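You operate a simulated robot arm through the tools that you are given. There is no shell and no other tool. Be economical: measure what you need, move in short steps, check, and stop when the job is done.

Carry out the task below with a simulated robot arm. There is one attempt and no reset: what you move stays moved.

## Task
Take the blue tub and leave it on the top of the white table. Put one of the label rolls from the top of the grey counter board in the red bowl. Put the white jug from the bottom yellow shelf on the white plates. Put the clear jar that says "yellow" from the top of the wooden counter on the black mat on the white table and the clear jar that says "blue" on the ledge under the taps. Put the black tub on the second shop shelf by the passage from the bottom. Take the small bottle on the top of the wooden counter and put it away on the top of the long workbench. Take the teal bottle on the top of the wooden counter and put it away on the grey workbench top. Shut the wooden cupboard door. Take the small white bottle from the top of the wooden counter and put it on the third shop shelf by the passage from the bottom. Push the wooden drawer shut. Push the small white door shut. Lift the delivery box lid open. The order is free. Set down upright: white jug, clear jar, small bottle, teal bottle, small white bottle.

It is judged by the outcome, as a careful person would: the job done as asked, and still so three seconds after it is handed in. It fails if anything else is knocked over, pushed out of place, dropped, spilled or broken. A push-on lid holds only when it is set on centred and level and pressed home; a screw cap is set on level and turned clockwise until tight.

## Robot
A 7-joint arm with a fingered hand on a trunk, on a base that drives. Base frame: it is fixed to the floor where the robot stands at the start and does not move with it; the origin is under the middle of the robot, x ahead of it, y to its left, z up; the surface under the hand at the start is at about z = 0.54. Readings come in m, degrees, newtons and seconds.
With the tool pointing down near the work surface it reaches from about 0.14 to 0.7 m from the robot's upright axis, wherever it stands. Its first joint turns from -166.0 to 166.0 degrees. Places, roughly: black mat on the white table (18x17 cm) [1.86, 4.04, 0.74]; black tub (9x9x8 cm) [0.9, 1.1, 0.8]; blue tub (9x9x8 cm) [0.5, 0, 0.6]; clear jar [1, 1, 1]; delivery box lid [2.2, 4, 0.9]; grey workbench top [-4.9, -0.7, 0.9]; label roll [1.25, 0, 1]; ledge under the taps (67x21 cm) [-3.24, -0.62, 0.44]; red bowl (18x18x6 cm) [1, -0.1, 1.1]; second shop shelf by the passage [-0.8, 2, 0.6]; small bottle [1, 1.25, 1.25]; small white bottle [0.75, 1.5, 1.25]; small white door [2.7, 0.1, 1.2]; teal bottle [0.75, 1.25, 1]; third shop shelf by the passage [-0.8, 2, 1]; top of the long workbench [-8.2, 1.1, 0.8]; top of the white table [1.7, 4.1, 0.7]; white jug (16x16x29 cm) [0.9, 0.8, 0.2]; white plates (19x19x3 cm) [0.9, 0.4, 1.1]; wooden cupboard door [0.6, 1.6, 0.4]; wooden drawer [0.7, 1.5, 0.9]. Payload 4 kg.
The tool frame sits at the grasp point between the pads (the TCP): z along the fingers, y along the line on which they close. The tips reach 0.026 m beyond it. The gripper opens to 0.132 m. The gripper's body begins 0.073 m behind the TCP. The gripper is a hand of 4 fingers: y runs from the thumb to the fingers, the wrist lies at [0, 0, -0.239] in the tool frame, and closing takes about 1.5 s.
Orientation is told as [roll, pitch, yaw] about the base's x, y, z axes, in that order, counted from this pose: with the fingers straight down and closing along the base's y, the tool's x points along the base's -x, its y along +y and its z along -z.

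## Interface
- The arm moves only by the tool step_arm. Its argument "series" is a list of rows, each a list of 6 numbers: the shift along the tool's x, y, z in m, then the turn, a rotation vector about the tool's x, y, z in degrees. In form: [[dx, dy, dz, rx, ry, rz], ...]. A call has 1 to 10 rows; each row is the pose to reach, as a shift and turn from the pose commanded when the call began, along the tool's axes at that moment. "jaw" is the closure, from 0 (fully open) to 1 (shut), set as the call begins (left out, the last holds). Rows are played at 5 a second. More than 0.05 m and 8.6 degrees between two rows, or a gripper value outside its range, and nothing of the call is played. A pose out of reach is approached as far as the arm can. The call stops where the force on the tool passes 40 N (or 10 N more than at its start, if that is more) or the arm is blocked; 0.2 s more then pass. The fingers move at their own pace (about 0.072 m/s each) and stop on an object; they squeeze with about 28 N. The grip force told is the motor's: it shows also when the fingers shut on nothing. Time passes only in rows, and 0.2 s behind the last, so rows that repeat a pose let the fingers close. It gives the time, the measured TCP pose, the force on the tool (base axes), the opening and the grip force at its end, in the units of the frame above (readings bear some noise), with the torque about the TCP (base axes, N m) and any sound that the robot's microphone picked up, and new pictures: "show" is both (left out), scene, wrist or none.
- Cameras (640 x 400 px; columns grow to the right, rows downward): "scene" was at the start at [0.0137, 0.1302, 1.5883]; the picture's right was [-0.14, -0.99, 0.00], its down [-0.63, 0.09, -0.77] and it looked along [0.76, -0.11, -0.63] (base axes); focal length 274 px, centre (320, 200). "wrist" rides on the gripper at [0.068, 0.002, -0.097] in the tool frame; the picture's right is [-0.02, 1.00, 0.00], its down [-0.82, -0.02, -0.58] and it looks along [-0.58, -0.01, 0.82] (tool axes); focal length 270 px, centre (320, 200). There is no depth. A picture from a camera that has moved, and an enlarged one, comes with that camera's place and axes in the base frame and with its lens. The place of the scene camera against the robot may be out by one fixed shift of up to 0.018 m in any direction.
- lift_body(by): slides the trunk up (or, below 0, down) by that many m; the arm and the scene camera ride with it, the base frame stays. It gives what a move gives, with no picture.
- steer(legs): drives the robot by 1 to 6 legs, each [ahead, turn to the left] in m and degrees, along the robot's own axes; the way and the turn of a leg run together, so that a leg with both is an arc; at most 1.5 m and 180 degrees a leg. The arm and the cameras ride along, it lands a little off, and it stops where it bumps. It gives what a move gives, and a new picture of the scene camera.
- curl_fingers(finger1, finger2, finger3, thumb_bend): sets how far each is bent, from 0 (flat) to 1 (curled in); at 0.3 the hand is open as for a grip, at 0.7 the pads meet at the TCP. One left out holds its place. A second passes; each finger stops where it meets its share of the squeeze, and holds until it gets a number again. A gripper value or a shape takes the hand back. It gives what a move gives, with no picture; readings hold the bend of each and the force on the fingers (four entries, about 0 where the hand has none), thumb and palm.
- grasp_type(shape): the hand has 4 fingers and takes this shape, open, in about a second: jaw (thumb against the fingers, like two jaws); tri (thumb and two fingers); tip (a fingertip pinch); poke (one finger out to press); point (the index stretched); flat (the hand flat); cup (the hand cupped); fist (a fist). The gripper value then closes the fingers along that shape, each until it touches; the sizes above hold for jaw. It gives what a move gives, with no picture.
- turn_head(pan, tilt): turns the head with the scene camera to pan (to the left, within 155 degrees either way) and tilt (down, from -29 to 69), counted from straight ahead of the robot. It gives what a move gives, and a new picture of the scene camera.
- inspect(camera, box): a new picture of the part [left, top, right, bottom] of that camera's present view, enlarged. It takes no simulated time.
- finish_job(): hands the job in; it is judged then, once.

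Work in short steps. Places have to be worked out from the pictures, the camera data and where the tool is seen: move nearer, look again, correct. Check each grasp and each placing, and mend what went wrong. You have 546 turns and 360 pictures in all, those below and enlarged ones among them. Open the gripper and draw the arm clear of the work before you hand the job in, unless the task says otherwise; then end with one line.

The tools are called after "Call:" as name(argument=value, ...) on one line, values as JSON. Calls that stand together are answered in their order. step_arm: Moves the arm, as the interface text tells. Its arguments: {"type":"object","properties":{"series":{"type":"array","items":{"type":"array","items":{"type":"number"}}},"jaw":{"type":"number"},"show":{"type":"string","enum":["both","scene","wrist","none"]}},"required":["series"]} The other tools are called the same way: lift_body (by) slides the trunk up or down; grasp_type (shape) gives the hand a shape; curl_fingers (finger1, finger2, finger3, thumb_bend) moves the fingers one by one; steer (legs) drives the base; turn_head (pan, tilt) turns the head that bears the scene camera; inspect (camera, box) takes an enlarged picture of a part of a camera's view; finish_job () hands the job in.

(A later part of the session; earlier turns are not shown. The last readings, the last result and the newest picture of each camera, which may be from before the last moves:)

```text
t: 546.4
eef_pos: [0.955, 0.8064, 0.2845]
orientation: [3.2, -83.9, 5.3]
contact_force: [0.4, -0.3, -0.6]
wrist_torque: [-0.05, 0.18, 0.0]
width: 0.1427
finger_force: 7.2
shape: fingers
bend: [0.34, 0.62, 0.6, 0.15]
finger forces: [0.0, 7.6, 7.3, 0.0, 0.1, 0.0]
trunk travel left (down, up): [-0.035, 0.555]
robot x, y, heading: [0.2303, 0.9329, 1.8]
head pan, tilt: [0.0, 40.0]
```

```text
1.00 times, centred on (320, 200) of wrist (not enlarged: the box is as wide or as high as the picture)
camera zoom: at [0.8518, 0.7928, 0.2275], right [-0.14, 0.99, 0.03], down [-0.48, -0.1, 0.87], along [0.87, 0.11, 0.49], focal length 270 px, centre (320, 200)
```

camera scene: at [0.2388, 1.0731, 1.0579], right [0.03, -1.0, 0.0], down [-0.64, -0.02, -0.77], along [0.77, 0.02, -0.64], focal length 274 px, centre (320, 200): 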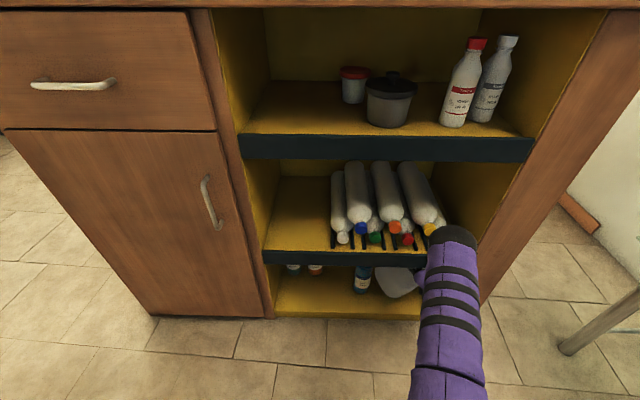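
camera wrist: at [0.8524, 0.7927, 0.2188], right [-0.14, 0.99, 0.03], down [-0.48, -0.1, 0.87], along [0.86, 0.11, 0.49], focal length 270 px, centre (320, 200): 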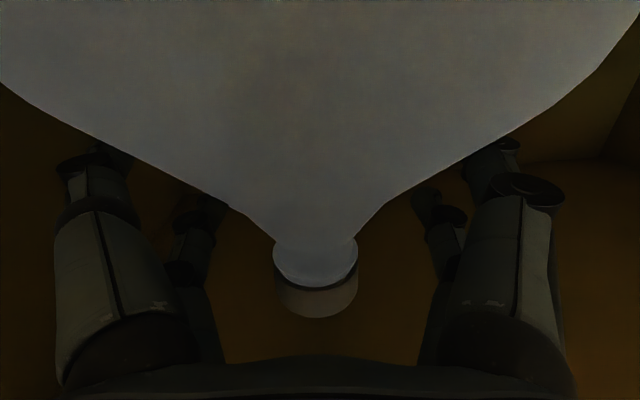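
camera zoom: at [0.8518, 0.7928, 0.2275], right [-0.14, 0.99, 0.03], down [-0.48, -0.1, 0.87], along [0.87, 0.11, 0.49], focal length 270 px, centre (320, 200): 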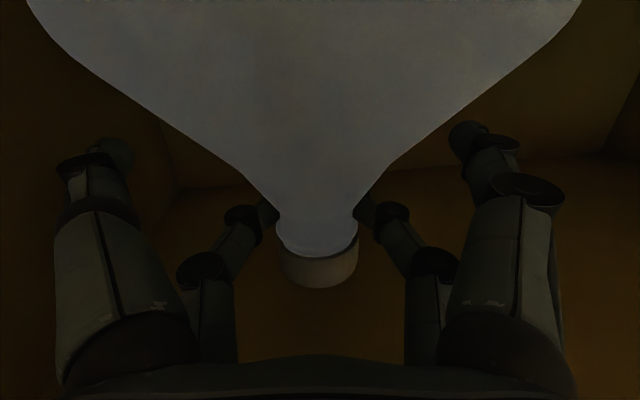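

Call:
lift_body(by=0.01)

Call:
inspect(camera="wrist", box=[0, 0, 640, 400])

Call:
inspect(camera="scene", box=[260, 230, 480, 340])

```text
t: 547.0
eef_pos: [0.955, 0.8057, 0.295]
orientation: [3.1, -83.9, 5.3]
contact_force: [0.6, -0.2, 0.7]
wrist_torque: [-0.03, 0.2, -0.01]
width: 0.1426
finger_force: 8.6
shape: fingers
bend: [0.34, 0.63, 0.61, 0.15]
finger forces: [0.0, 8.7, 7.8, 0.0, 0.1, 0.0]
trunk travel left (down, up): [-0.045, 0.545]
robot x, y, heading: [0.2274, 0.9315, 1.8]
head pan, tilt: [0.0, 40.0]
```

```text
1.00 times, centred on (320, 200) of wrist (not enlarged: the box is as wide or as high as the picture)
camera zoom: at [0.8519, 0.7927, 0.2376], right [-0.14, 0.99, 0.03], down [-0.48, -0.1, 0.87], along [0.87, 0.11, 0.49], focal length 270 px, centre (320, 200)
```

zoom: 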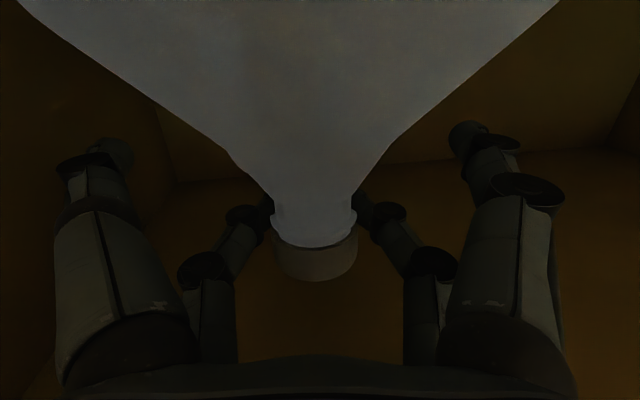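

```text
2.91 times, centred on (370, 285) of scene
camera zoom: at [0.2406, 1.0728, 1.0833], right [0.03, -1.0, 0.0], down [-0.64, -0.02, -0.77], along [0.77, 0.02, -0.64], focal length 796 px, centre (174, -47)
```

zoom: 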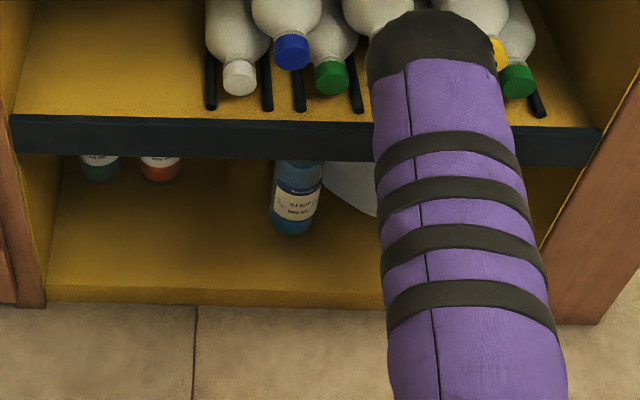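

The pinch slides; the grip held in the first attempt when the thumb bore on the handle from the left, before the jug yawed about 35°. I'll turn the jug back: open, yaw the hand left, grip, and rotate the hand (and the jug) right.

Call:
curl_fingers(finger1=0.34, finger2=0.4, finger3=0.4, thumb_bend=0.15)

Call:
lift_body(by=-0.006)

Call:
step_arm(series=[[0, 0, 0, -5, 0, -0.5], [0, 0, 0, -10, 0, -1], [0, 0, 0, -15, 0, -1.6], [0, 0, 0, -15, 0, -1.6]], show="wrist")

```text
t: 548.0
eef_pos: [0.9543, 0.8063, 0.2967]
orientation: [2.9, -84.1, 5.6]
contact_force: [-0.4, 0.1, 0.0]
wrist_torque: [-0.01, 0.0, 0.0]
width: 0.1427
finger_force: 0.1
shape: fingers
bend: [0.34, 0.4, 0.4, 0.15]
finger forces: [0.0, 0.1, 0.0, 0.0, 0.0, 0.1]
trunk travel left (down, up): [-0.045, 0.545]
robot x, y, heading: [0.2313, 0.9313, 1.7]
head pan, tilt: [0.0, 40.0]
```

```text
t: 548.6
eef_pos: [0.955, 0.8056, 0.291]
orientation: [2.8, -84.2, 5.6]
contact_force: [-0.4, 1.3, 0.1]
wrist_torque: [-0.03, -0.03, -0.03]
width: 0.1425
finger_force: 0.0
shape: fingers
bend: [0.34, 0.4, 0.4, 0.15]
finger forces: [0.1, 0.1, 0.0, 0.1, 0.1, 0.0]
trunk travel left (down, up): [-0.039, 0.551]
robot x, y, heading: [0.2311, 0.9268, 1.5]
head pan, tilt: [0.0, 40.0]
```

```text
t: 549.6
eef_pos: [0.9515, 0.8071, 0.288]
orientation: [4.0, -84.0, 19.4]
contact_force: [0.0, 0.0, 0.0]
wrist_torque: [0.0, -0.01, -0.01]
width: 0.1424
finger_force: 0.1
shape: fingers
bend: [0.34, 0.4, 0.4, 0.15]
finger forces: [0.1, 0.1, 0.0, 0.0, 0.0, 0.0]
trunk travel left (down, up): [-0.039, 0.551]
robot x, y, heading: [0.2252, 0.9282, 1.6]
head pan, tilt: [0.0, 40.0]
camera wrist: at [0.8567, 0.7678, 0.2318], right [-0.4, 0.92, 0.03], down [-0.44, -0.22, 0.87], along [0.81, 0.33, 0.49], focal length 270 px, centre (320, 200)
```

wrist: 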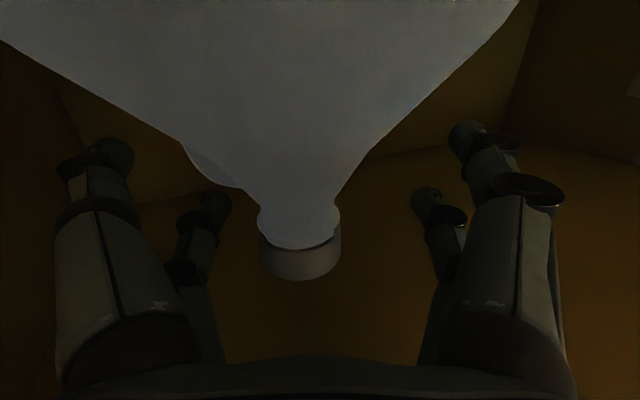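

With this yaw the handle is nearly at the hand's left again. I'll close the jaw here and see where the thumb lands.

Call:
step_arm(series=[[0, -0.004, 0.004, 0, 0, 0], [0, -0.004, 0.004, 0, 0, 0], [0, -0.004, 0.004, 0, 0, 0], [0, -0.004, 0.004, 0, 0, 0], [0, -0.004, 0.004, 0, 0, 0], [0, -0.004, 0.004, 0, 0, 0]], jaw=1, show="wrist")

```text
t: 551.0
eef_pos: [0.952, 0.8043, 0.2873]
orientation: [5.9, -83.6, 17.4]
contact_force: [4.0, 3.0, 10.9]
wrist_torque: [0.03, -0.04, 0.3]
width: 0.0689
finger_force: 28.1
shape: tri
bend: [0.74, 0.72, 0.73, 0.49]
finger forces: [24.2, 25.8, 25.4, 0.0, 22.7, 0.1]
trunk travel left (down, up): [-0.039, 0.551]
robot x, y, heading: [0.2303, 0.9283, 1.6]
head pan, tilt: [0.0, 40.0]
camera wrist: at [0.8569, 0.7667, 0.2305], right [-0.39, 0.92, 0.04], down [-0.43, -0.22, 0.87], along [0.81, 0.33, 0.48], focal length 270 px, centre (320, 200)
```

wrist: 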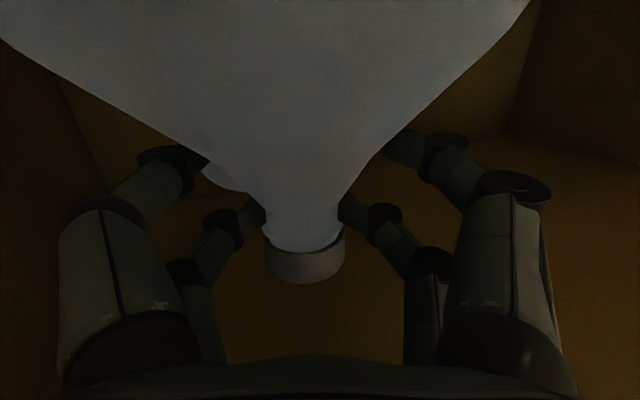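

All four grip evenly. Test lift.

Call:
lift_body(by=0.012)

Call:
inspect(camera="wrist", box=[0, 0, 640, 400])

Call:
inspect(camera="scene", box=[260, 230, 480, 340])

```text
t: 551.6
eef_pos: [0.9519, 0.8045, 0.2882]
orientation: [9.4, -82.7, 13.9]
contact_force: [3.3, 4.5, 11.0]
wrist_torque: [-0.13, -0.35, 0.22]
width: 0.0683
finger_force: 28.4
shape: tri
bend: [0.74, 0.72, 0.74, 0.5]
finger forces: [21.7, 28.1, 27.4, 0.0, 22.6, 0.0]
trunk travel left (down, up): [-0.051, 0.539]
robot x, y, heading: [0.2333, 0.9318, 1.4]
head pan, tilt: [0.0, 40.0]
```

```text
1.00 times, centred on (320, 200) of wrist (not enlarged: the box is as wide or as high as the picture)
camera zoom: at [0.8546, 0.7653, 0.2325], right [-0.39, 0.92, 0.05], down [-0.42, -0.22, 0.88], along [0.82, 0.32, 0.47], focal length 270 px, centre (320, 200)
```

zoom: 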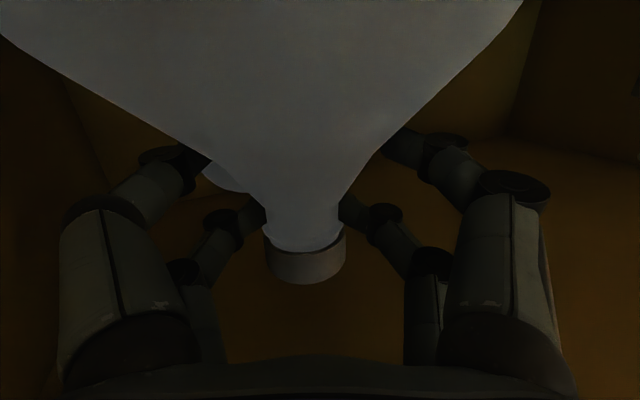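

```text
2.91 times, centred on (370, 285) of scene
camera zoom: at [0.2412, 1.0723, 1.0887], right [0.03, -1.0, 0.0], down [-0.64, -0.02, -0.77], along [0.77, 0.02, -0.64], focal length 796 px, centre (174, -47)
```

zoom: 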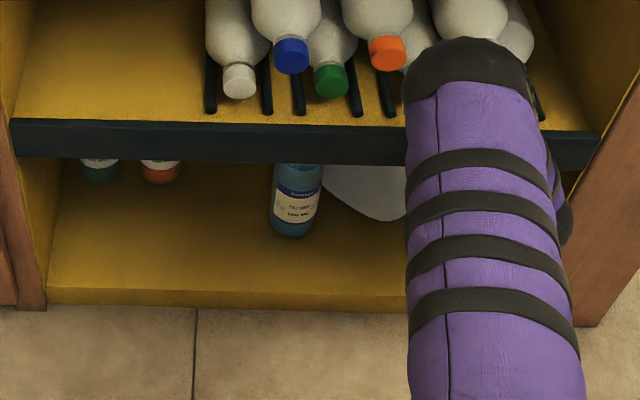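

The wrist is pressing on the lip above, so this pose can't lift. But the grip is firm, so I'll use it to turn the jug clockwise, bringing the handle back to the left: lower again, then yaw -25°.

Call:
lift_body(by=-0.014)

Call:
step_arm(series=[[0, 0, 0, 5, 0, 0.5], [0, 0, 0, 10, 0, 1], [0, 0, 0, 15, 0, 1.6], [0, 0, 0, 20, 0, 2.1], [0, 0, 0, 25, 0, 2.6], [0, 0, 0, 25, 0, 2.6]], show="wrist")

```text
t: 552.2
eef_pos: [0.9527, 0.8024, 0.2885]
orientation: [3.0, -83.5, 20.0]
contact_force: [-0.4, 0.6, -0.1]
wrist_torque: [0.13, 0.35, -0.05]
width: 0.0682
finger_force: 28.0
shape: tri
bend: [0.74, 0.72, 0.73, 0.49]
finger forces: [21.6, 25.5, 25.9, 0.1, 20.7, 0.0]
trunk travel left (down, up): [-0.037, 0.553]
robot x, y, heading: [0.2299, 0.9304, 1.8]
head pan, tilt: [0.0, 40.0]
```

```text
t: 553.6
eef_pos: [0.9609, 0.8073, 0.2888]
orientation: [2.7, -84.1, -4.2]
contact_force: [-3.3, 1.1, -0.7]
wrist_torque: [0.33, 0.32, 0.03]
width: 0.068
finger_force: 27.5
shape: tri
bend: [0.74, 0.72, 0.73, 0.49]
finger forces: [26.1, 25.6, 27.1, 0.0, 22.2, 0.0]
trunk travel left (down, up): [-0.037, 0.553]
robot x, y, heading: [0.2319, 0.93, 1.5]
head pan, tilt: [0.0, 40.0]
camera wrist: at [0.858, 0.811, 0.2307], right [0.03, 1.0, 0.03], down [-0.49, -0.01, 0.87], along [0.87, -0.04, 0.49], focal length 270 px, centre (320, 200)
```

wrist: 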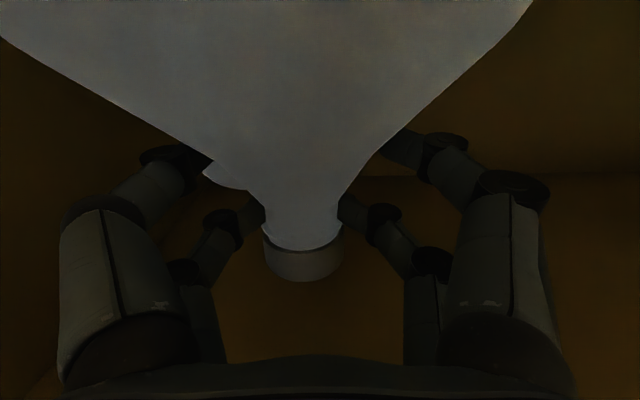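

The jug turns with the hand. One more round: open, yaw the hand left 25°, grip, and turn right 25° again.

Call:
curl_fingers(finger1=0.36, finger2=0.4, finger3=0.4, thumb_bend=0.15)

Call:
step_arm(series=[[0, 0, -0.002, -5, 0, -0.5], [0, 0, -0.004, -10, 0, -1], [0, 0, -0.004, -15, 0, -1.6], [0, 0, -0.004, -20, 0, -2.1], [0, 0, -0.004, -25, 0, -2.6], [0, 0, -0.004, -25, 0, -2.6]], show="none")

Call:
step_arm(series=[[0, 0, 0, 0, 0, 0], [0, 0, 0, 0, 0, 0], [0, 0, 0, 0, 0, 0], [0, 0, 0, 0, 0, 0], [0, 0, 0, 0, 0, 0], [0, 0, 0, 0, 0, 0]], jaw=1, show="wrist")

```text
t: 554.6
eef_pos: [0.9587, 0.8053, 0.2884]
orientation: [2.6, -84.1, -4.1]
contact_force: [-0.3, -0.5, -0.2]
wrist_torque: [0.0, 0.01, 0.02]
width: 0.1384
finger_force: 0.0
shape: fingers
bend: [0.36, 0.4, 0.4, 0.15]
finger forces: [0.1, 0.1, 0.0, 0.1, 0.0, 0.0]
trunk travel left (down, up): [-0.037, 0.553]
robot x, y, heading: [0.2307, 0.9306, 1.6]
head pan, tilt: [0.0, 40.0]
```

```text
t: 556.0
eef_pos: [0.9521, 0.8068, 0.2881]
orientation: [2.7, -84.3, 21.0]
contact_force: [-0.1, -1.9, 24.7]
wrist_torque: [-1.26, -1.21, -0.1]
width: 0.1384
finger_force: 12.0
shape: fingers
bend: [0.36, 0.4, 0.37, 0.15]
finger forces: [0.0, 0.0, 23.8, 0.0, 0.0, 0.0]
trunk travel left (down, up): [-0.037, 0.553]
robot x, y, heading: [0.2305, 0.9277, 1.5]
head pan, tilt: [0.0, 40.0]
```

```text
t: 557.4
eef_pos: [0.9527, 0.8046, 0.2888]
orientation: [4.3, -83.8, 19.2]
contact_force: [-1.5, -2.0, 13.4]
wrist_torque: [-0.01, -0.28, 0.34]
width: 0.0828
finger_force: 28.6
shape: tri
bend: [0.74, 0.66, 0.54, 0.27]
finger forces: [28.0, 22.5, 18.6, 0.0, 25.5, 0.1]
trunk travel left (down, up): [-0.037, 0.553]
robot x, y, heading: [0.2309, 0.9282, 1.6]
head pan, tilt: [0.0, 40.0]
camera wrist: at [0.857, 0.7658, 0.2309], right [-0.4, 0.92, 0.03], down [-0.44, -0.22, 0.87], along [0.81, 0.33, 0.49], focal length 270 px, centre (320, 200)
```

wrist: 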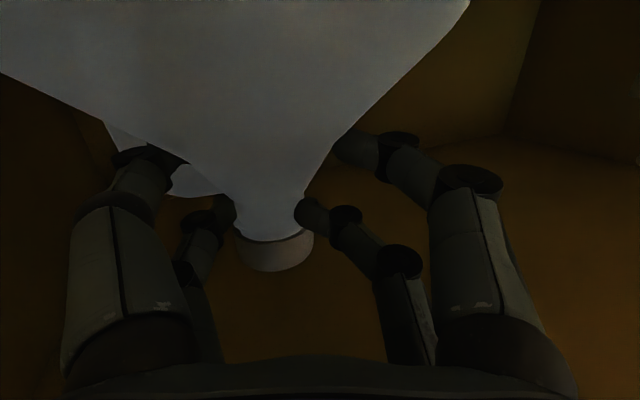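

Now the handle is back on the hand's left (thumb bend 0.27, as in the first attempt). I turn the jug a further 15° right with this grip.

Call:
step_arm(series=[[0, 0, 0, 5, 0, 0.5], [0, 0, 0, 10, 0, 1], [0, 0, 0, 15, 0, 1.6], [0, 0, 0, 15, 0, 1.6]], show="none")

Call:
curl_fingers(finger1=0.36, finger2=0.4, finger3=0.4, thumb_bend=0.0)

Call:
step_arm(series=[[-0.01, 0, -0.02, 0, 0, 0], [-0.01, 0, -0.05, 0, 0, 0], [-0.01, 0, -0.08, 0, -6, 0], [-0.01, 0, -0.08, 0, -12, 0], [-0.01, 0, -0.08, 0, -15, 0], [-0.01, 0, -0.08, 0, -15, 0]], show="wrist")

```text
t: 558.4
eef_pos: [0.9559, 0.8056, 0.2897]
orientation: [2.7, -84.3, 5.7]
contact_force: [3.5, 0.0, -0.2]
wrist_torque: [0.23, -0.04, 0.06]
width: 0.0812
finger_force: 28.1
shape: tri
bend: [0.73, 0.64, 0.55, 0.27]
finger forces: [21.8, 22.8, 17.9, 0.0, 21.8, 0.0]
trunk travel left (down, up): [-0.037, 0.553]
robot x, y, heading: [0.2261, 0.9291, 1.7]
head pan, tilt: [0.0, 40.0]
```

```text
t: 559.4
eef_pos: [0.9552, 0.8059, 0.2904]
orientation: [2.9, -84.0, 5.6]
contact_force: [0.1, -0.6, 0.3]
wrist_torque: [-0.01, -0.01, -0.02]
width: 0.1478
finger_force: 0.7
shape: fingers
bend: [0.36, 0.4, 0.4, 0.0]
finger forces: [0.0, 0.0, 0.4, 0.0, 0.0, 0.0]
trunk travel left (down, up): [-0.037, 0.553]
robot x, y, heading: [0.2251, 0.9347, 1.9]
head pan, tilt: [0.0, 40.0]
```

```text
t: 560.8
eef_pos: [0.8785, 0.7935, 0.3086]
orientation: [178.2, -80.7, -169.8]
contact_force: [-0.6, -0.7, 0.0]
wrist_torque: [-0.01, 0.01, 0.01]
width: 0.1482
finger_force: 0.0
shape: fingers
bend: [0.36, 0.4, 0.4, 0.0]
finger forces: [0.1, 0.0, 0.0, 0.0, 0.1, 0.1]
trunk travel left (down, up): [-0.037, 0.553]
robot x, y, heading: [0.2298, 0.9315, 1.7]
head pan, tilt: [0.0, 40.0]
camera wrist: at [0.7945, 0.7825, 0.2258], right [-0.15, 0.99, 0.03], down [-0.69, -0.13, 0.71], along [0.71, 0.09, 0.7], focal length 270 px, centre (320, 200)
```

wrist: 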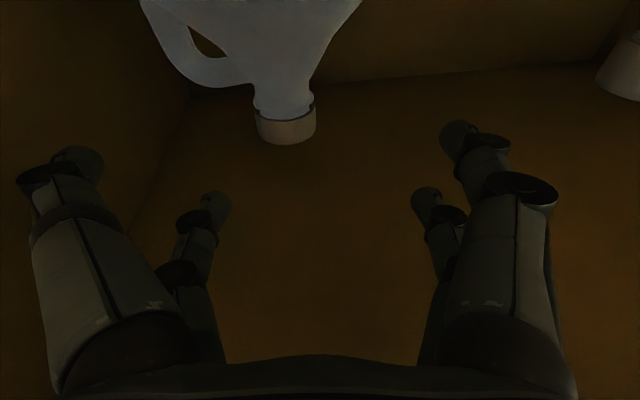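

The handle is on the left again and the jug stands square, with its neck at about (0.99, 0.787). I repeat the first grip (TCP z≈0.298, tilted up).

Call:
step_arm(series=[[0.01, -0.01, 0.02, 0, 0, 0], [0.015, -0.018, 0.05, 0, 0, 0], [0.022, -0.022, 0.08, 0, 0, 0], [0.0273, -0.0234, 0.1068, 0, 0, 0], [0.0273, -0.0234, 0.1068, 0, 0, 0]], show="wrist")

```text
t: 562.0
eef_pos: [0.9814, 0.7829, 0.2954]
orientation: [177.5, -81.5, -169.6]
contact_force: [0.8, 0.1, 0.0]
wrist_torque: [-0.02, 0.04, 0.03]
width: 0.1481
finger_force: 0.0
shape: fingers
bend: [0.36, 0.4, 0.4, 0.0]
finger forces: [0.0, 0.0, 0.1, 0.0, 0.0, 0.0]
trunk travel left (down, up): [-0.037, 0.553]
robot x, y, heading: [0.2249, 0.9272, 1.4]
head pan, tilt: [0.0, 40.0]
camera wrist: at [0.8966, 0.7729, 0.2137], right [-0.14, 0.99, 0.03], down [-0.68, -0.12, 0.72], along [0.72, 0.08, 0.69], focal length 270 px, centre (320, 200)
```

wrist: 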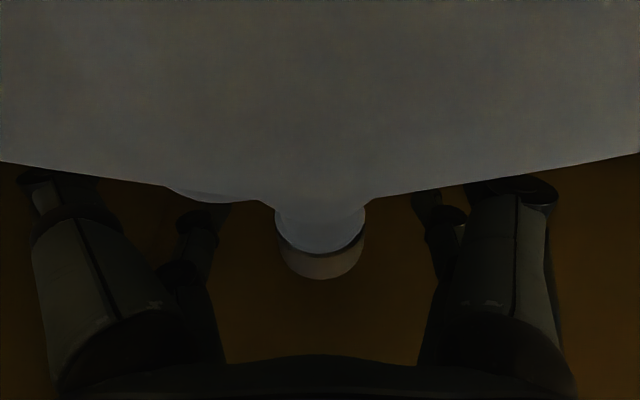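

Same relative view as the first grip. Closing and lifting 1.4 cm.

Call:
step_arm(series=[[0, 0, 0, 0, 0, 0], [0, 0, 0, 0, 0, 0], [0, 0, 0, 0, 0, 0], [0, 0, 0, 0, 0, 0], [0, 0, 0, 0, 0, 0], [0, 0, 0, 0, 0, 0]], jaw=1, show="none")

Call:
lift_body(by=0.01)

Call:
inspect(camera="wrist", box=[0, 0, 640, 400])

```text
t: 563.4
eef_pos: [0.9821, 0.7821, 0.2953]
orientation: [176.3, -81.7, -168.4]
contact_force: [5.6, -4.8, 14.9]
wrist_torque: [-0.06, -0.05, -0.04]
width: 0.0843
finger_force: 27.7
shape: tri
bend: [0.73, 0.74, 0.73, 0.24]
finger forces: [26.5, 24.6, 24.0, 0.0, 34.7, 0.0]
trunk travel left (down, up): [-0.037, 0.553]
robot x, y, heading: [0.2318, 0.9289, 1.4]
head pan, tilt: [0.0, 40.0]
```

```text
t: 563.9
eef_pos: [0.9801, 0.7831, 0.2954]
orientation: [174.4, -81.7, -166.7]
contact_force: [6.2, -5.1, 16.4]
wrist_torque: [-0.12, -0.13, -0.03]
width: 0.0832
finger_force: 27.9
shape: tri
bend: [0.73, 0.74, 0.73, 0.23]
finger forces: [30.0, 35.8, 22.8, 0.0, 34.9, 0.0]
trunk travel left (down, up): [-0.044, 0.546]
robot x, y, heading: [0.2276, 0.9283, 1.3]
head pan, tilt: [0.0, 40.0]
stopped: the force on the tool passed its limit at 45 N (the readings are from after the stop); the commanded pose is now the measured one
```

```text
1.00 times, centred on (320, 200) of wrist (not enlarged: the box is as wide or as high as the picture)
camera zoom: at [0.8949, 0.7733, 0.213], right [-0.14, 0.99, 0.04], down [-0.68, -0.12, 0.72], along [0.72, 0.07, 0.69], focal length 270 px, centre (320, 200)
```

zoom: 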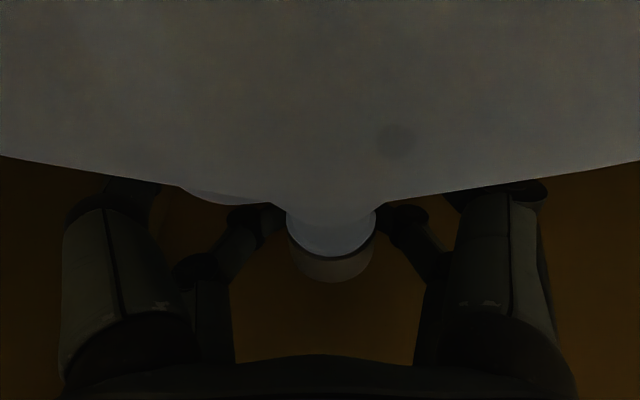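

The lift is blocked here, probably because the ceiling is lower this deep in the shelf. The grip is firm, so I'll first drag the jug forward 8 cm along the floor, then lift.

Call:
lift_body(by=-0.007)

Call:
step_arm(series=[[-0.002, 0.002, -0.012, 0, 0, 0], [-0.004, 0.004, -0.025, 0, 0, 0], [-0.006, 0.006, -0.038, 0, 0, 0], [-0.008, 0.008, -0.052, 0, 0, 0], [-0.01, 0.01, -0.065, 0, 0, 0], [-0.0123, 0.012, -0.0786, 0, 0, 0]], show="wrist")

Call:
inspect(camera="scene", box=[260, 230, 480, 340])

```text
t: 564.4
eef_pos: [0.9807, 0.7806, 0.2934]
orientation: [176.0, -81.2, -168.4]
contact_force: [10.4, -3.3, 28.1]
wrist_torque: [0.32, -0.21, -0.13]
width: 0.083
finger_force: 27.6
shape: tri
bend: [0.73, 0.74, 0.73, 0.23]
finger forces: [38.9, 32.0, 23.1, 0.0, 34.4, 0.0]
trunk travel left (down, up): [-0.037, 0.553]
robot x, y, heading: [0.2313, 0.9324, 1.6]
head pan, tilt: [0.0, 40.0]
```

```text
t: 564.9
eef_pos: [0.9735, 0.7832, 0.2969]
orientation: [176.9, -80.8, -169.2]
contact_force: [5.2, -2.3, 7.2]
wrist_torque: [-0.19, -0.19, -0.03]
width: 0.083
finger_force: 27.9
shape: tri
bend: [0.73, 0.75, 0.73, 0.23]
finger forces: [34.1, 42.0, 24.7, 0.0, 34.3, 0.0]
trunk travel left (down, up): [-0.037, 0.553]
robot x, y, heading: [0.2294, 0.9296, 1.4]
head pan, tilt: [0.0, 40.0]
stopped in row 2: the force on the tool passed its limit at 41 N (the readings are from after the stop); the commanded pose is now the measured one
camera wrist: at [0.8891, 0.7736, 0.2125], right [-0.14, 0.99, 0.03], down [-0.69, -0.12, 0.71], along [0.71, 0.08, 0.7], focal length 270 px, centre (320, 200)
```

wrist: 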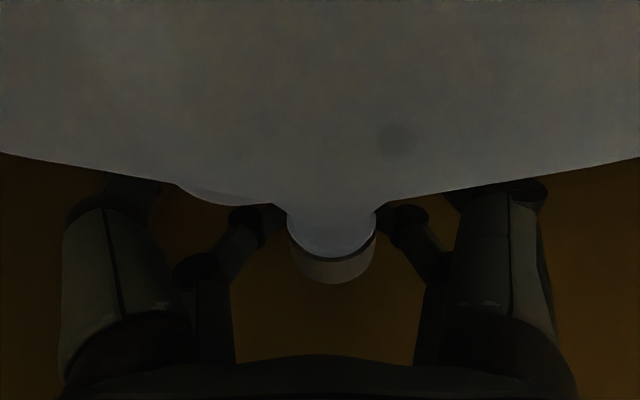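

```text
2.91 times, centred on (370, 285) of scene
camera zoom: at [0.2401, 1.0731, 1.075], right [0.03, -1.0, 0.0], down [-0.64, -0.02, -0.77], along [0.77, 0.02, -0.64], focal length 796 px, centre (174, -47)
```

zoom: 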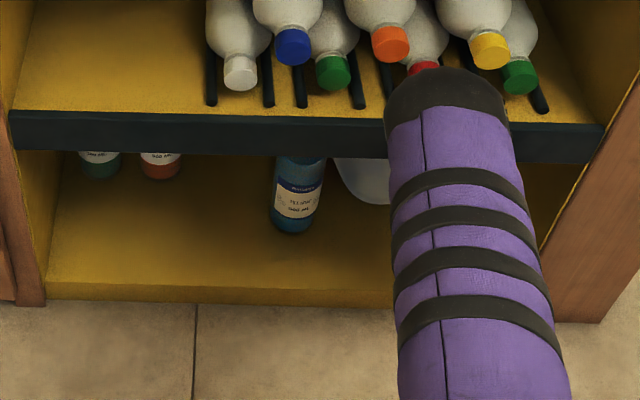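

Neck gripping won't do it: the jug is heavy enough that the sloped shoulder wedges the hand off. Better plan: a side grasp of the body (about 16 cm) with the digits splayed wide, at z≈0.15, approaching with a slight left yaw so the right digits clear the blue bottle. First I release and back out.

Call:
curl_fingers(finger1=0.3, finger2=0.4, finger3=0.4, thumb_bend=0.0)

Call:
step_arm(series=[[-0.005, 0, -0.03, 0, 0, 0], [-0.008, 0.005, -0.07, 0, 0, 0], [-0.012, 0.01, -0.11, 0, 0, 0], [-0.016, 0.015, -0.15, 0, 0, 0], [-0.02, 0.02, -0.19, 0, 0, 0], [-0.024, 0.025, -0.23, 0, 0, 0], [-0.028, 0.03, -0.27, 0, 0, 0]], show="none")

Call:
curl_fingers(finger1=0.0, finger2=0.0, finger3=0.0, thumb_bend=0.0)

Call:
inspect(camera="wrist", box=[0, 0, 640, 400])

```text
t: 565.9
eef_pos: [0.9723, 0.7829, 0.2926]
orientation: [176.1, -81.0, -168.3]
contact_force: [0.4, 0.4, 0.8]
wrist_torque: [0.02, 0.02, 0.0]
width: 0.158
finger_force: 0.0
shape: fingers
bend: [0.3, 0.4, 0.4, 0.0]
finger forces: [0.0, 0.0, 0.1, 0.0, 0.0, 0.0]
trunk travel left (down, up): [-0.037, 0.553]
robot x, y, heading: [0.2336, 0.9284, 1.3]
head pan, tilt: [0.0, 40.0]
```

```text
t: 567.5
eef_pos: [0.6994, 0.7769, 0.2804]
orientation: [176.3, -80.9, -168.3]
contact_force: [0.8, 0.1, -0.1]
wrist_torque: [-0.01, 0.05, -0.02]
width: 0.1581
finger_force: 0.0
shape: fingers
bend: [0.3, 0.4, 0.4, 0.0]
finger forces: [0.0, 0.1, 0.0, 0.0, 0.0, 0.1]
trunk travel left (down, up): [-0.037, 0.553]
robot x, y, heading: [0.2294, 0.9283, 1.6]
head pan, tilt: [0.0, 40.0]
```

```text
t: 568.5
eef_pos: [0.7009, 0.7774, 0.2802]
orientation: [176.0, -81.0, -168.2]
contact_force: [0.5, -0.6, -0.6]
wrist_torque: [-0.01, -0.02, 0.0]
width: 0.1866
finger_force: 0.0
shape: fingers
bend: [0.0, 0.0, 0.0, 0.0]
finger forces: [0.0, 0.1, 0.0, 0.0, 0.1, 0.0]
trunk travel left (down, up): [-0.037, 0.553]
robot x, y, heading: [0.2293, 0.9306, 1.6]
head pan, tilt: [0.0, 40.0]
```

```text
1.00 times, centred on (320, 200) of wrist (not enlarged: the box is as wide or as high as the picture)
camera zoom: at [0.6154, 0.7676, 0.1978], right [-0.14, 0.99, 0.04], down [-0.69, -0.12, 0.72], along [0.71, 0.08, 0.7], focal length 270 px, centre (320, 200)
```

zoom: 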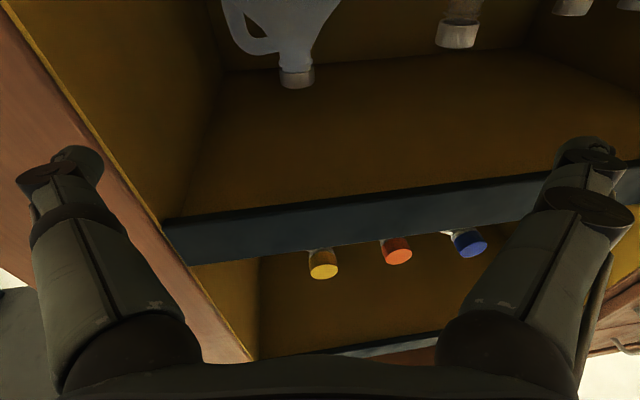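

Maximum span is 18.7 cm. I'll lower the hand to z≈0.15, level it, and look at the jug body.

Call:
step_arm(series=[[0.035, 0, -0.005, 0, 3, 0], [0.07, 0, -0.01, 0, 6, 0], [0.1, 0, -0.015, 0, 8, 0], [0.13, 0, -0.02, 0, 8, 0], [0.13, 0, -0.02, 0, 8, 0]])

```text
t: 569.7
eef_pos: [0.7001, 0.7774, 0.1467]
orientation: [147.7, -88.8, -139.6]
contact_force: [0.1, 0.1, 0.3]
wrist_torque: [-0.01, 0.02, -0.04]
width: 0.1866
finger_force: 0.0
shape: fingers
bend: [0.0, 0.0, 0.0, 0.0]
finger forces: [0.0, 0.0, 0.0, 0.1, 0.0, 0.1]
trunk travel left (down, up): [-0.037, 0.553]
robot x, y, heading: [0.226, 0.9329, 1.6]
head pan, tilt: [0.0, 40.0]
camera scene: at [0.2405, 1.073, 1.0757], right [0.03, -1.0, 0.0], down [-0.64, -0.02, -0.77], along [0.77, 0.02, -0.64], focal length 274 px, centre (320, 200)
camera wrist: at [0.6053, 0.7655, 0.0764], right [-0.14, 0.99, 0.04], down [-0.58, -0.11, 0.81], along [0.8, 0.09, 0.59], focal length 270 px, centre (320, 200)
```

scene: 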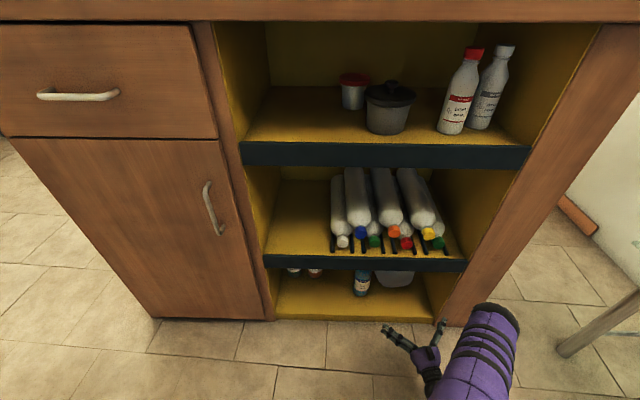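
wrist: 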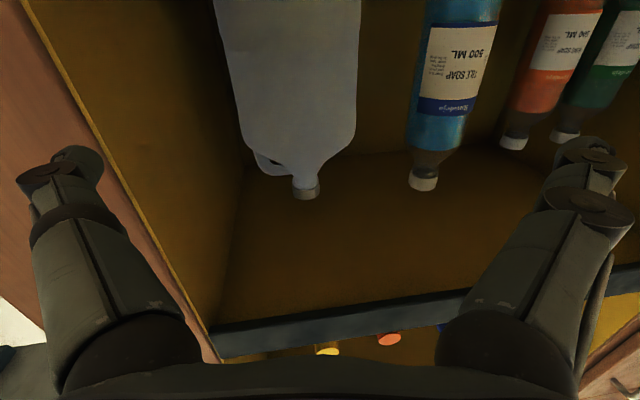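

Good view: the body spans y≈0.699–0.864, the bottle's edge is at y≈0.89, and the cap is at (0.995, 0.784). I'll enter with the digits half closed, open them in front of the jug, then slide them along its sides.

Call:
curl_fingers(finger1=0.25, finger2=0.25, finger3=0.25, thumb_bend=0.25)

Call:
step_arm(series=[[0, -0.015, 0, 0, 0, 0], [0, -0.03, 0, 0, 0, 0], [0, -0.03, 0.04, 0, 0, 0], [0, -0.03, 0.08, 0, 0, 0], [0, -0.03, 0.12, 0, 0, 0], [0, -0.03, 0.135, 0, 0, 0], [0, -0.03, 0.135, 0, 0, 0]], show="none")

Call:
curl_fingers(finger1=0.05, finger2=0.05, finger3=0.0, thumb_bend=0.0)

Call:
inspect(camera="wrist", box=[0, 0, 640, 400])

```text
t: 570.7
eef_pos: [0.6996, 0.7773, 0.1457]
orientation: [148.2, -88.8, -140.4]
contact_force: [0.6, 0.7, -0.1]
wrist_torque: [0.0, 0.01, -0.02]
width: 0.1444
finger_force: 0.1
shape: fingers
bend: [0.25, 0.25, 0.25, 0.25]
finger forces: [0.0, 0.1, 0.0, 0.0, 0.0, 0.1]
trunk travel left (down, up): [-0.037, 0.553]
robot x, y, heading: [0.2303, 0.9303, 1.7]
head pan, tilt: [0.0, 40.0]
```

```text
t: 572.3
eef_pos: [0.8355, 0.7675, 0.1502]
orientation: [147.8, -88.8, -139.9]
contact_force: [0.0, -0.1, 0.2]
wrist_torque: [0.04, 0.01, -0.03]
width: 0.144
finger_force: 0.2
shape: fingers
bend: [0.25, 0.25, 0.25, 0.25]
finger forces: [0.0, 0.0, 0.0, 0.1, 0.1, 0.0]
trunk travel left (down, up): [-0.037, 0.553]
robot x, y, heading: [0.2279, 0.931, 1.4]
head pan, tilt: [0.0, 40.0]
```

```text
t: 573.3
eef_pos: [0.8352, 0.7678, 0.1506]
orientation: [148.2, -88.9, -140.6]
contact_force: [-0.5, -0.5, 0.4]
wrist_torque: [0.02, -0.01, 0.0]
width: 0.1821
finger_force: 0.0
shape: fingers
bend: [0.05, 0.05, 0.0, 0.0]
finger forces: [0.0, 0.0, 0.0, 0.0, 0.0, 0.0]
trunk travel left (down, up): [-0.037, 0.553]
robot x, y, heading: [0.2299, 0.9326, 1.8]
head pan, tilt: [0.0, 40.0]
```

```text
1.00 times, centred on (320, 200) of wrist (not enlarged: the box is as wide or as high as the picture)
camera zoom: at [0.7403, 0.7561, 0.0808], right [-0.14, 0.99, 0.04], down [-0.58, -0.11, 0.81], along [0.8, 0.09, 0.59], focal length 270 px, centre (320, 200)
```

zoom: 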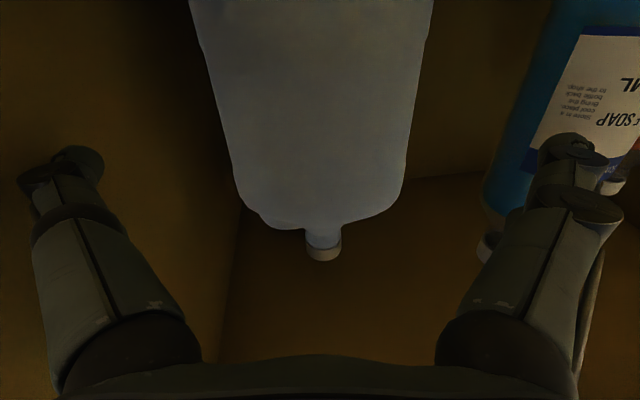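

Clearances look fine. I slide in along the jug's sides.

Call:
step_arm(series=[[0, 0, 0.03, 0, 0, 0], [0, 0, 0.06, 0, 0, 0], [0, 0, 0.09, 0, 0, 0], [0, 0, 0.115, 0, 0, 0], [0, 0, 0.13, 0, 0, 0], [0, 0, 0.13, 0, 0, 0]], show="wrist")

Call:
inspect(camera="scene", box=[260, 230, 480, 340])

```text
t: 574.7
eef_pos: [0.9648, 0.7846, 0.1505]
orientation: [146.5, -88.8, -138.5]
contact_force: [-3.0, -0.2, 0.6]
wrist_torque: [-0.04, 0.01, -0.05]
width: 0.1839
finger_force: 2.3
shape: fingers
bend: [0.05, 0.05, 0.0, 0.0]
finger forces: [1.1, 1.0, 0.0, 0.0, 1.6, 0.1]
trunk travel left (down, up): [-0.037, 0.553]
robot x, y, heading: [0.2294, 0.9267, 1.5]
head pan, tilt: [0.0, 40.0]
camera wrist: at [0.87, 0.7736, 0.0806], right [-0.14, 0.99, 0.04], down [-0.58, -0.11, 0.81], along [0.8, 0.09, 0.59], focal length 270 px, centre (320, 200)
```

wrist: 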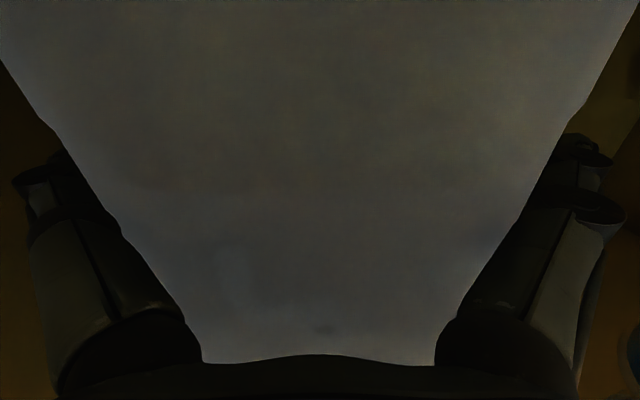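

```text
2.91 times, centred on (370, 285) of scene
camera zoom: at [0.2406, 1.073, 1.0757], right [0.03, -1.0, 0.0], down [-0.64, -0.02, -0.77], along [0.77, 0.02, -0.64], focal length 796 px, centre (174, -47)
```

zoom: 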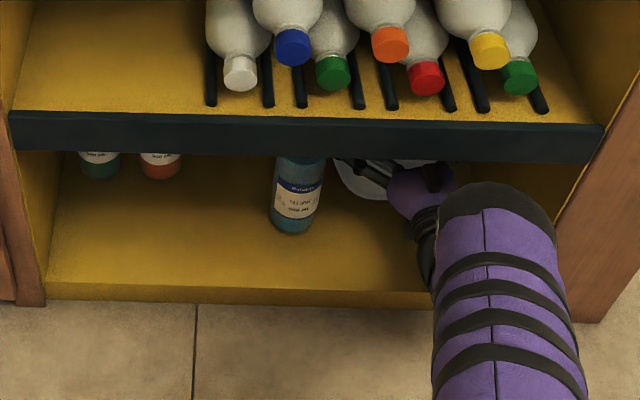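

The digits straddle the body snugly. Squeezing with the full jaw closure.

Call:
step_arm(series=[[0, 0, 0, 0, 0, 0], [0, 0, 0, 0, 0, 0], [0, 0, 0, 0, 0, 0], [0, 0, 0, 0, 0, 0], [0, 0, 0, 0, 0, 0]], jaw=1, show="wrist")

Call:
lift_body(by=0.01)

Call:
inspect(camera="scene", box=[260, 230, 480, 340])

```text
t: 575.9
eef_pos: [0.9659, 0.7845, 0.1504]
orientation: [146.8, -88.9, -138.9]
contact_force: [1.7, -1.2, 0.7]
wrist_torque: [-0.4, -0.1, -0.06]
width: 0.1271
finger_force: 28.1
shape: tri
bend: [0.37, 0.37, 0.37, 0.13]
finger forces: [46.8, 48.1, 44.8, 0.0, 52.7, 0.1]
trunk travel left (down, up): [-0.037, 0.553]
robot x, y, heading: [0.2295, 0.929, 1.6]
head pan, tilt: [0.0, 40.0]
camera wrist: at [0.87, 0.7734, 0.0806], right [-0.14, 0.99, 0.04], down [-0.58, -0.11, 0.81], along [0.8, 0.09, 0.59], focal length 270 px, centre (320, 200)
```

wrist: 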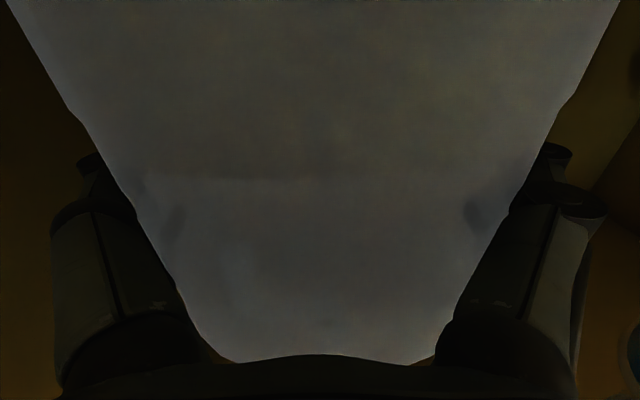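

```text
t: 576.5
eef_pos: [0.964, 0.7838, 0.1591]
orientation: [138.3, -89.0, -130.5]
contact_force: [-0.3, -0.8, -12.8]
wrist_torque: [-0.09, 0.42, -0.03]
width: 0.1271
finger_force: 28.1
shape: tri
bend: [0.37, 0.37, 0.37, 0.13]
finger forces: [46.4, 48.9, 44.6, 0.1, 51.5, 0.0]
trunk travel left (down, up): [-0.047, 0.543]
robot x, y, heading: [0.2306, 0.9317, 1.7]
head pan, tilt: [0.0, 40.0]
```

```text
2.91 times, centred on (370, 285) of scene
camera zoom: at [0.2415, 1.0728, 1.0857], right [0.03, -1.0, 0.0], down [-0.64, -0.02, -0.77], along [0.77, 0.02, -0.64], focal length 796 px, centre (174, -47)
```

zoom: 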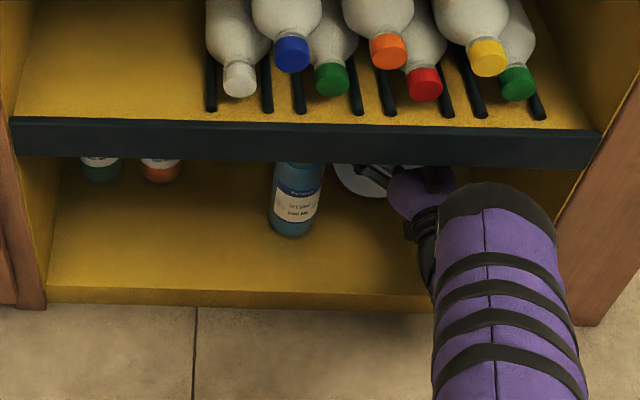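

It holds: about 48 N per digit and the jug's weight of about 13 N is fully carried. I draw it out, shifting slightly right to clear the bottle.

Call:
step_arm(series=[[0, -0.004, -0.017, 0, 0, 0], [-0.001, -0.006, -0.034, 0, 0, 0], [-0.001, -0.008, -0.052, 0, 0, 0], [-0.002, -0.003, -0.09, 0, 0, 0], [-0.002, 0.002, -0.125, 0, 0, 0], [-0.003, 0.007, -0.16, 0, 0, 0]], show="scene")

```text
t: 577.9
eef_pos: [0.8047, 0.7681, 0.1631]
orientation: [143.8, -88.9, -135.7]
contact_force: [0.3, -0.8, -11.9]
wrist_torque: [-0.06, 0.42, 0.02]
width: 0.1272
finger_force: 28.3
shape: tri
bend: [0.37, 0.37, 0.37, 0.13]
finger forces: [46.4, 48.7, 44.5, 0.1, 51.2, 0.0]
trunk travel left (down, up): [-0.047, 0.543]
robot x, y, heading: [0.2303, 0.9289, 1.9]
head pan, tilt: [0.0, 40.0]
camera scene: at [0.2413, 1.0728, 1.0857], right [0.03, -1.0, 0.0], down [-0.64, -0.02, -0.77], along [0.77, 0.02, -0.64], focal length 274 px, centre (320, 200)
```

scene: 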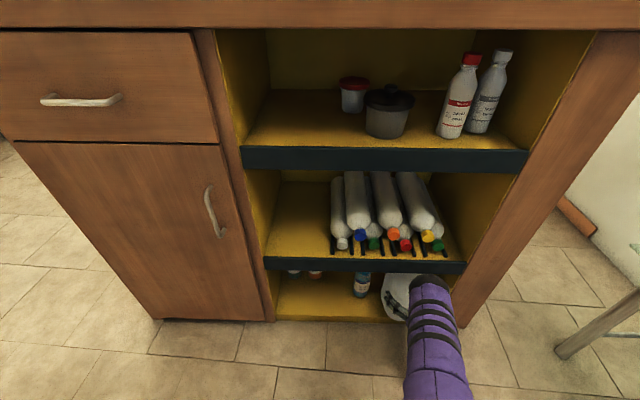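

I back the base straight out the rest of the way, lowering 3 mm first for clearance under the lip.

Call:
step_arm(series=[[0.003, 0, 0, 0, 0, 0], [0.003, 0, 0, 0, 0, 0]], show="none")

Call:
steer(legs=[[-0.15, 0]])

```text
t: 578.5
eef_pos: [0.804, 0.7689, 0.1601]
orientation: [146.0, -88.9, -138.1]
contact_force: [0.6, 0.7, -12.5]
wrist_torque: [-0.09, 0.43, -0.02]
width: 0.1272
finger_force: 27.9
shape: tri
bend: [0.37, 0.37, 0.37, 0.13]
finger forces: [46.5, 48.7, 44.5, 0.0, 51.2, 0.0]
trunk travel left (down, up): [-0.047, 0.543]
robot x, y, heading: [0.2312, 0.9291, 1.7]
head pan, tilt: [0.0, 40.0]
```

```text
t: 579.9
eef_pos: [0.6527, 0.7656, 0.1589]
orientation: [145.7, -88.9, -137.6]
contact_force: [-0.3, 0.0, -12.9]
wrist_torque: [-0.09, 0.46, 0.01]
width: 0.1273
finger_force: 27.7
shape: tri
bend: [0.37, 0.37, 0.37, 0.13]
finger forces: [46.5, 48.7, 44.5, 0.0, 51.1, 0.0]
trunk travel left (down, up): [-0.047, 0.543]
robot x, y, heading: [0.0835, 0.9267, 1.7]
head pan, tilt: [0.0, 40.0]
camera scene: at [0.0901, 1.0685, 1.0857], right [0.03, -1.0, 0.0], down [-0.64, -0.02, -0.77], along [0.77, 0.02, -0.64], focal length 274 px, centre (320, 200)
```

scene: 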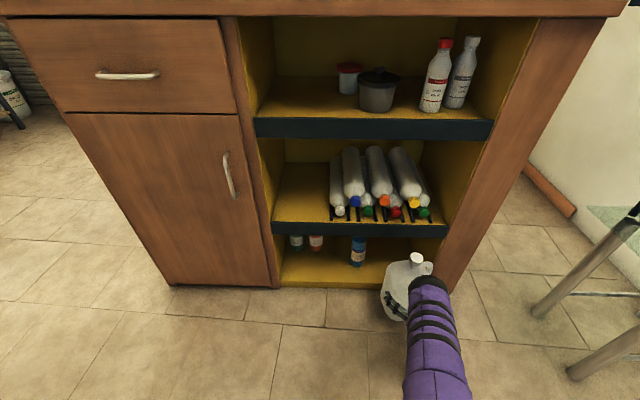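

The jug is clear of the shelf. I back off a bit more, then raise the trunk and the arm.

Call:
steer(legs=[[-0.13, 0]])

Call:
lift_body(by=0.4)

Call:
lift_body(by=0.14)

Call:
step_arm(series=[[-0.04, 0, 0, 0, 0, 0], [-0.08, 0, 0, 0, 0, 0], [-0.12, 0, 0, 0, 0, 0], [-0.16, 0, 0, 0, 0, 0], [-0.2, 0, 0, 0, 0, 0], [-0.24, 0, 0, 0, 0, 0], [-0.28, 0, 0, 0, 0, 0], [-0.32, 0, 0, 0, 0, 0], [-0.36, 0, 0, 0, 0, 0]], show="scene")

```text
t: 581.1
eef_pos: [0.5211, 0.7637, 0.1592]
orientation: [144.8, -88.8, -136.5]
contact_force: [0.1, -1.0, -13.0]
wrist_torque: [-0.08, 0.44, 0.01]
width: 0.1273
finger_force: 28.2
shape: tri
bend: [0.37, 0.37, 0.37, 0.13]
finger forces: [46.4, 48.6, 44.4, 0.0, 51.1, 0.1]
trunk travel left (down, up): [-0.047, 0.543]
robot x, y, heading: [-0.0526, 0.9213, 1.7]
head pan, tilt: [0.0, 40.0]
camera scene: at [-0.0429, 1.0644, 1.0857], right [0.03, -1.0, 0.0], down [-0.64, -0.02, -0.77], along [0.77, 0.03, -0.64], focal length 274 px, centre (320, 200)
```

scene: 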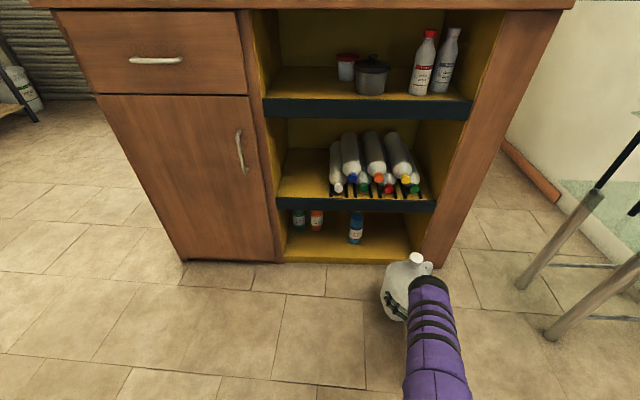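

```text
t: 585.0
eef_pos: [0.522, 0.7644, 0.5592]
orientation: [143.1, -88.9, -134.9]
contact_force: [-0.9, -0.3, -13.0]
wrist_torque: [-0.06, 0.43, 0.04]
width: 0.1271
finger_force: 27.6
shape: tri
bend: [0.37, 0.37, 0.37, 0.13]
finger forces: [46.5, 48.6, 44.5, 0.0, 51.2, 0.0]
trunk travel left (down, up): [-0.447, 0.143]
robot x, y, heading: [-0.0504, 0.9208, 1.9]
head pan, tilt: [0.0, 40.0]
```

```text
t: 586.6
eef_pos: [0.5222, 0.7626, 0.698]
orientation: [142.6, -88.9, -134.3]
contact_force: [0.5, -0.6, -12.3]
wrist_torque: [-0.06, 0.45, 0.02]
width: 0.127
finger_force: 27.3
shape: tri
bend: [0.37, 0.37, 0.37, 0.13]
finger forces: [46.5, 48.5, 44.5, 0.0, 51.1, 0.1]
trunk travel left (down, up): [-0.587, 0.003]
robot x, y, heading: [-0.0538, 0.9217, 1.8]
head pan, tilt: [0.0, 40.0]
```

```text
t: 588.6
eef_pos: [0.5174, 0.7557, 1.0581]
orientation: [138.7, -89.0, -130.5]
contact_force: [-0.2, -0.7, -13.2]
wrist_torque: [-0.09, 0.4, 0.0]
width: 0.1271
finger_force: 27.6
shape: tri
bend: [0.37, 0.37, 0.37, 0.13]
finger forces: [45.5, 48.1, 43.8, 0.1, 50.3, 0.0]
trunk travel left (down, up): [-0.587, 0.003]
robot x, y, heading: [-0.0532, 0.92, 2.1]
head pan, tilt: [0.0, 40.0]
camera scene: at [-0.0431, 1.0644, 1.6257], right [0.03, -1.0, 0.0], down [-0.64, -0.02, -0.77], along [0.77, 0.03, -0.64], focal length 274 px, centre (320, 200)
```

scene: 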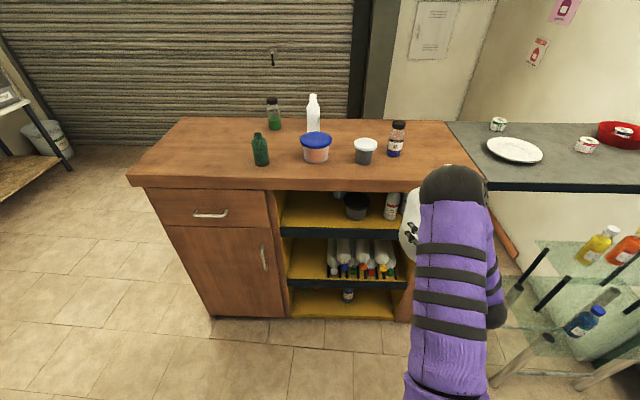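

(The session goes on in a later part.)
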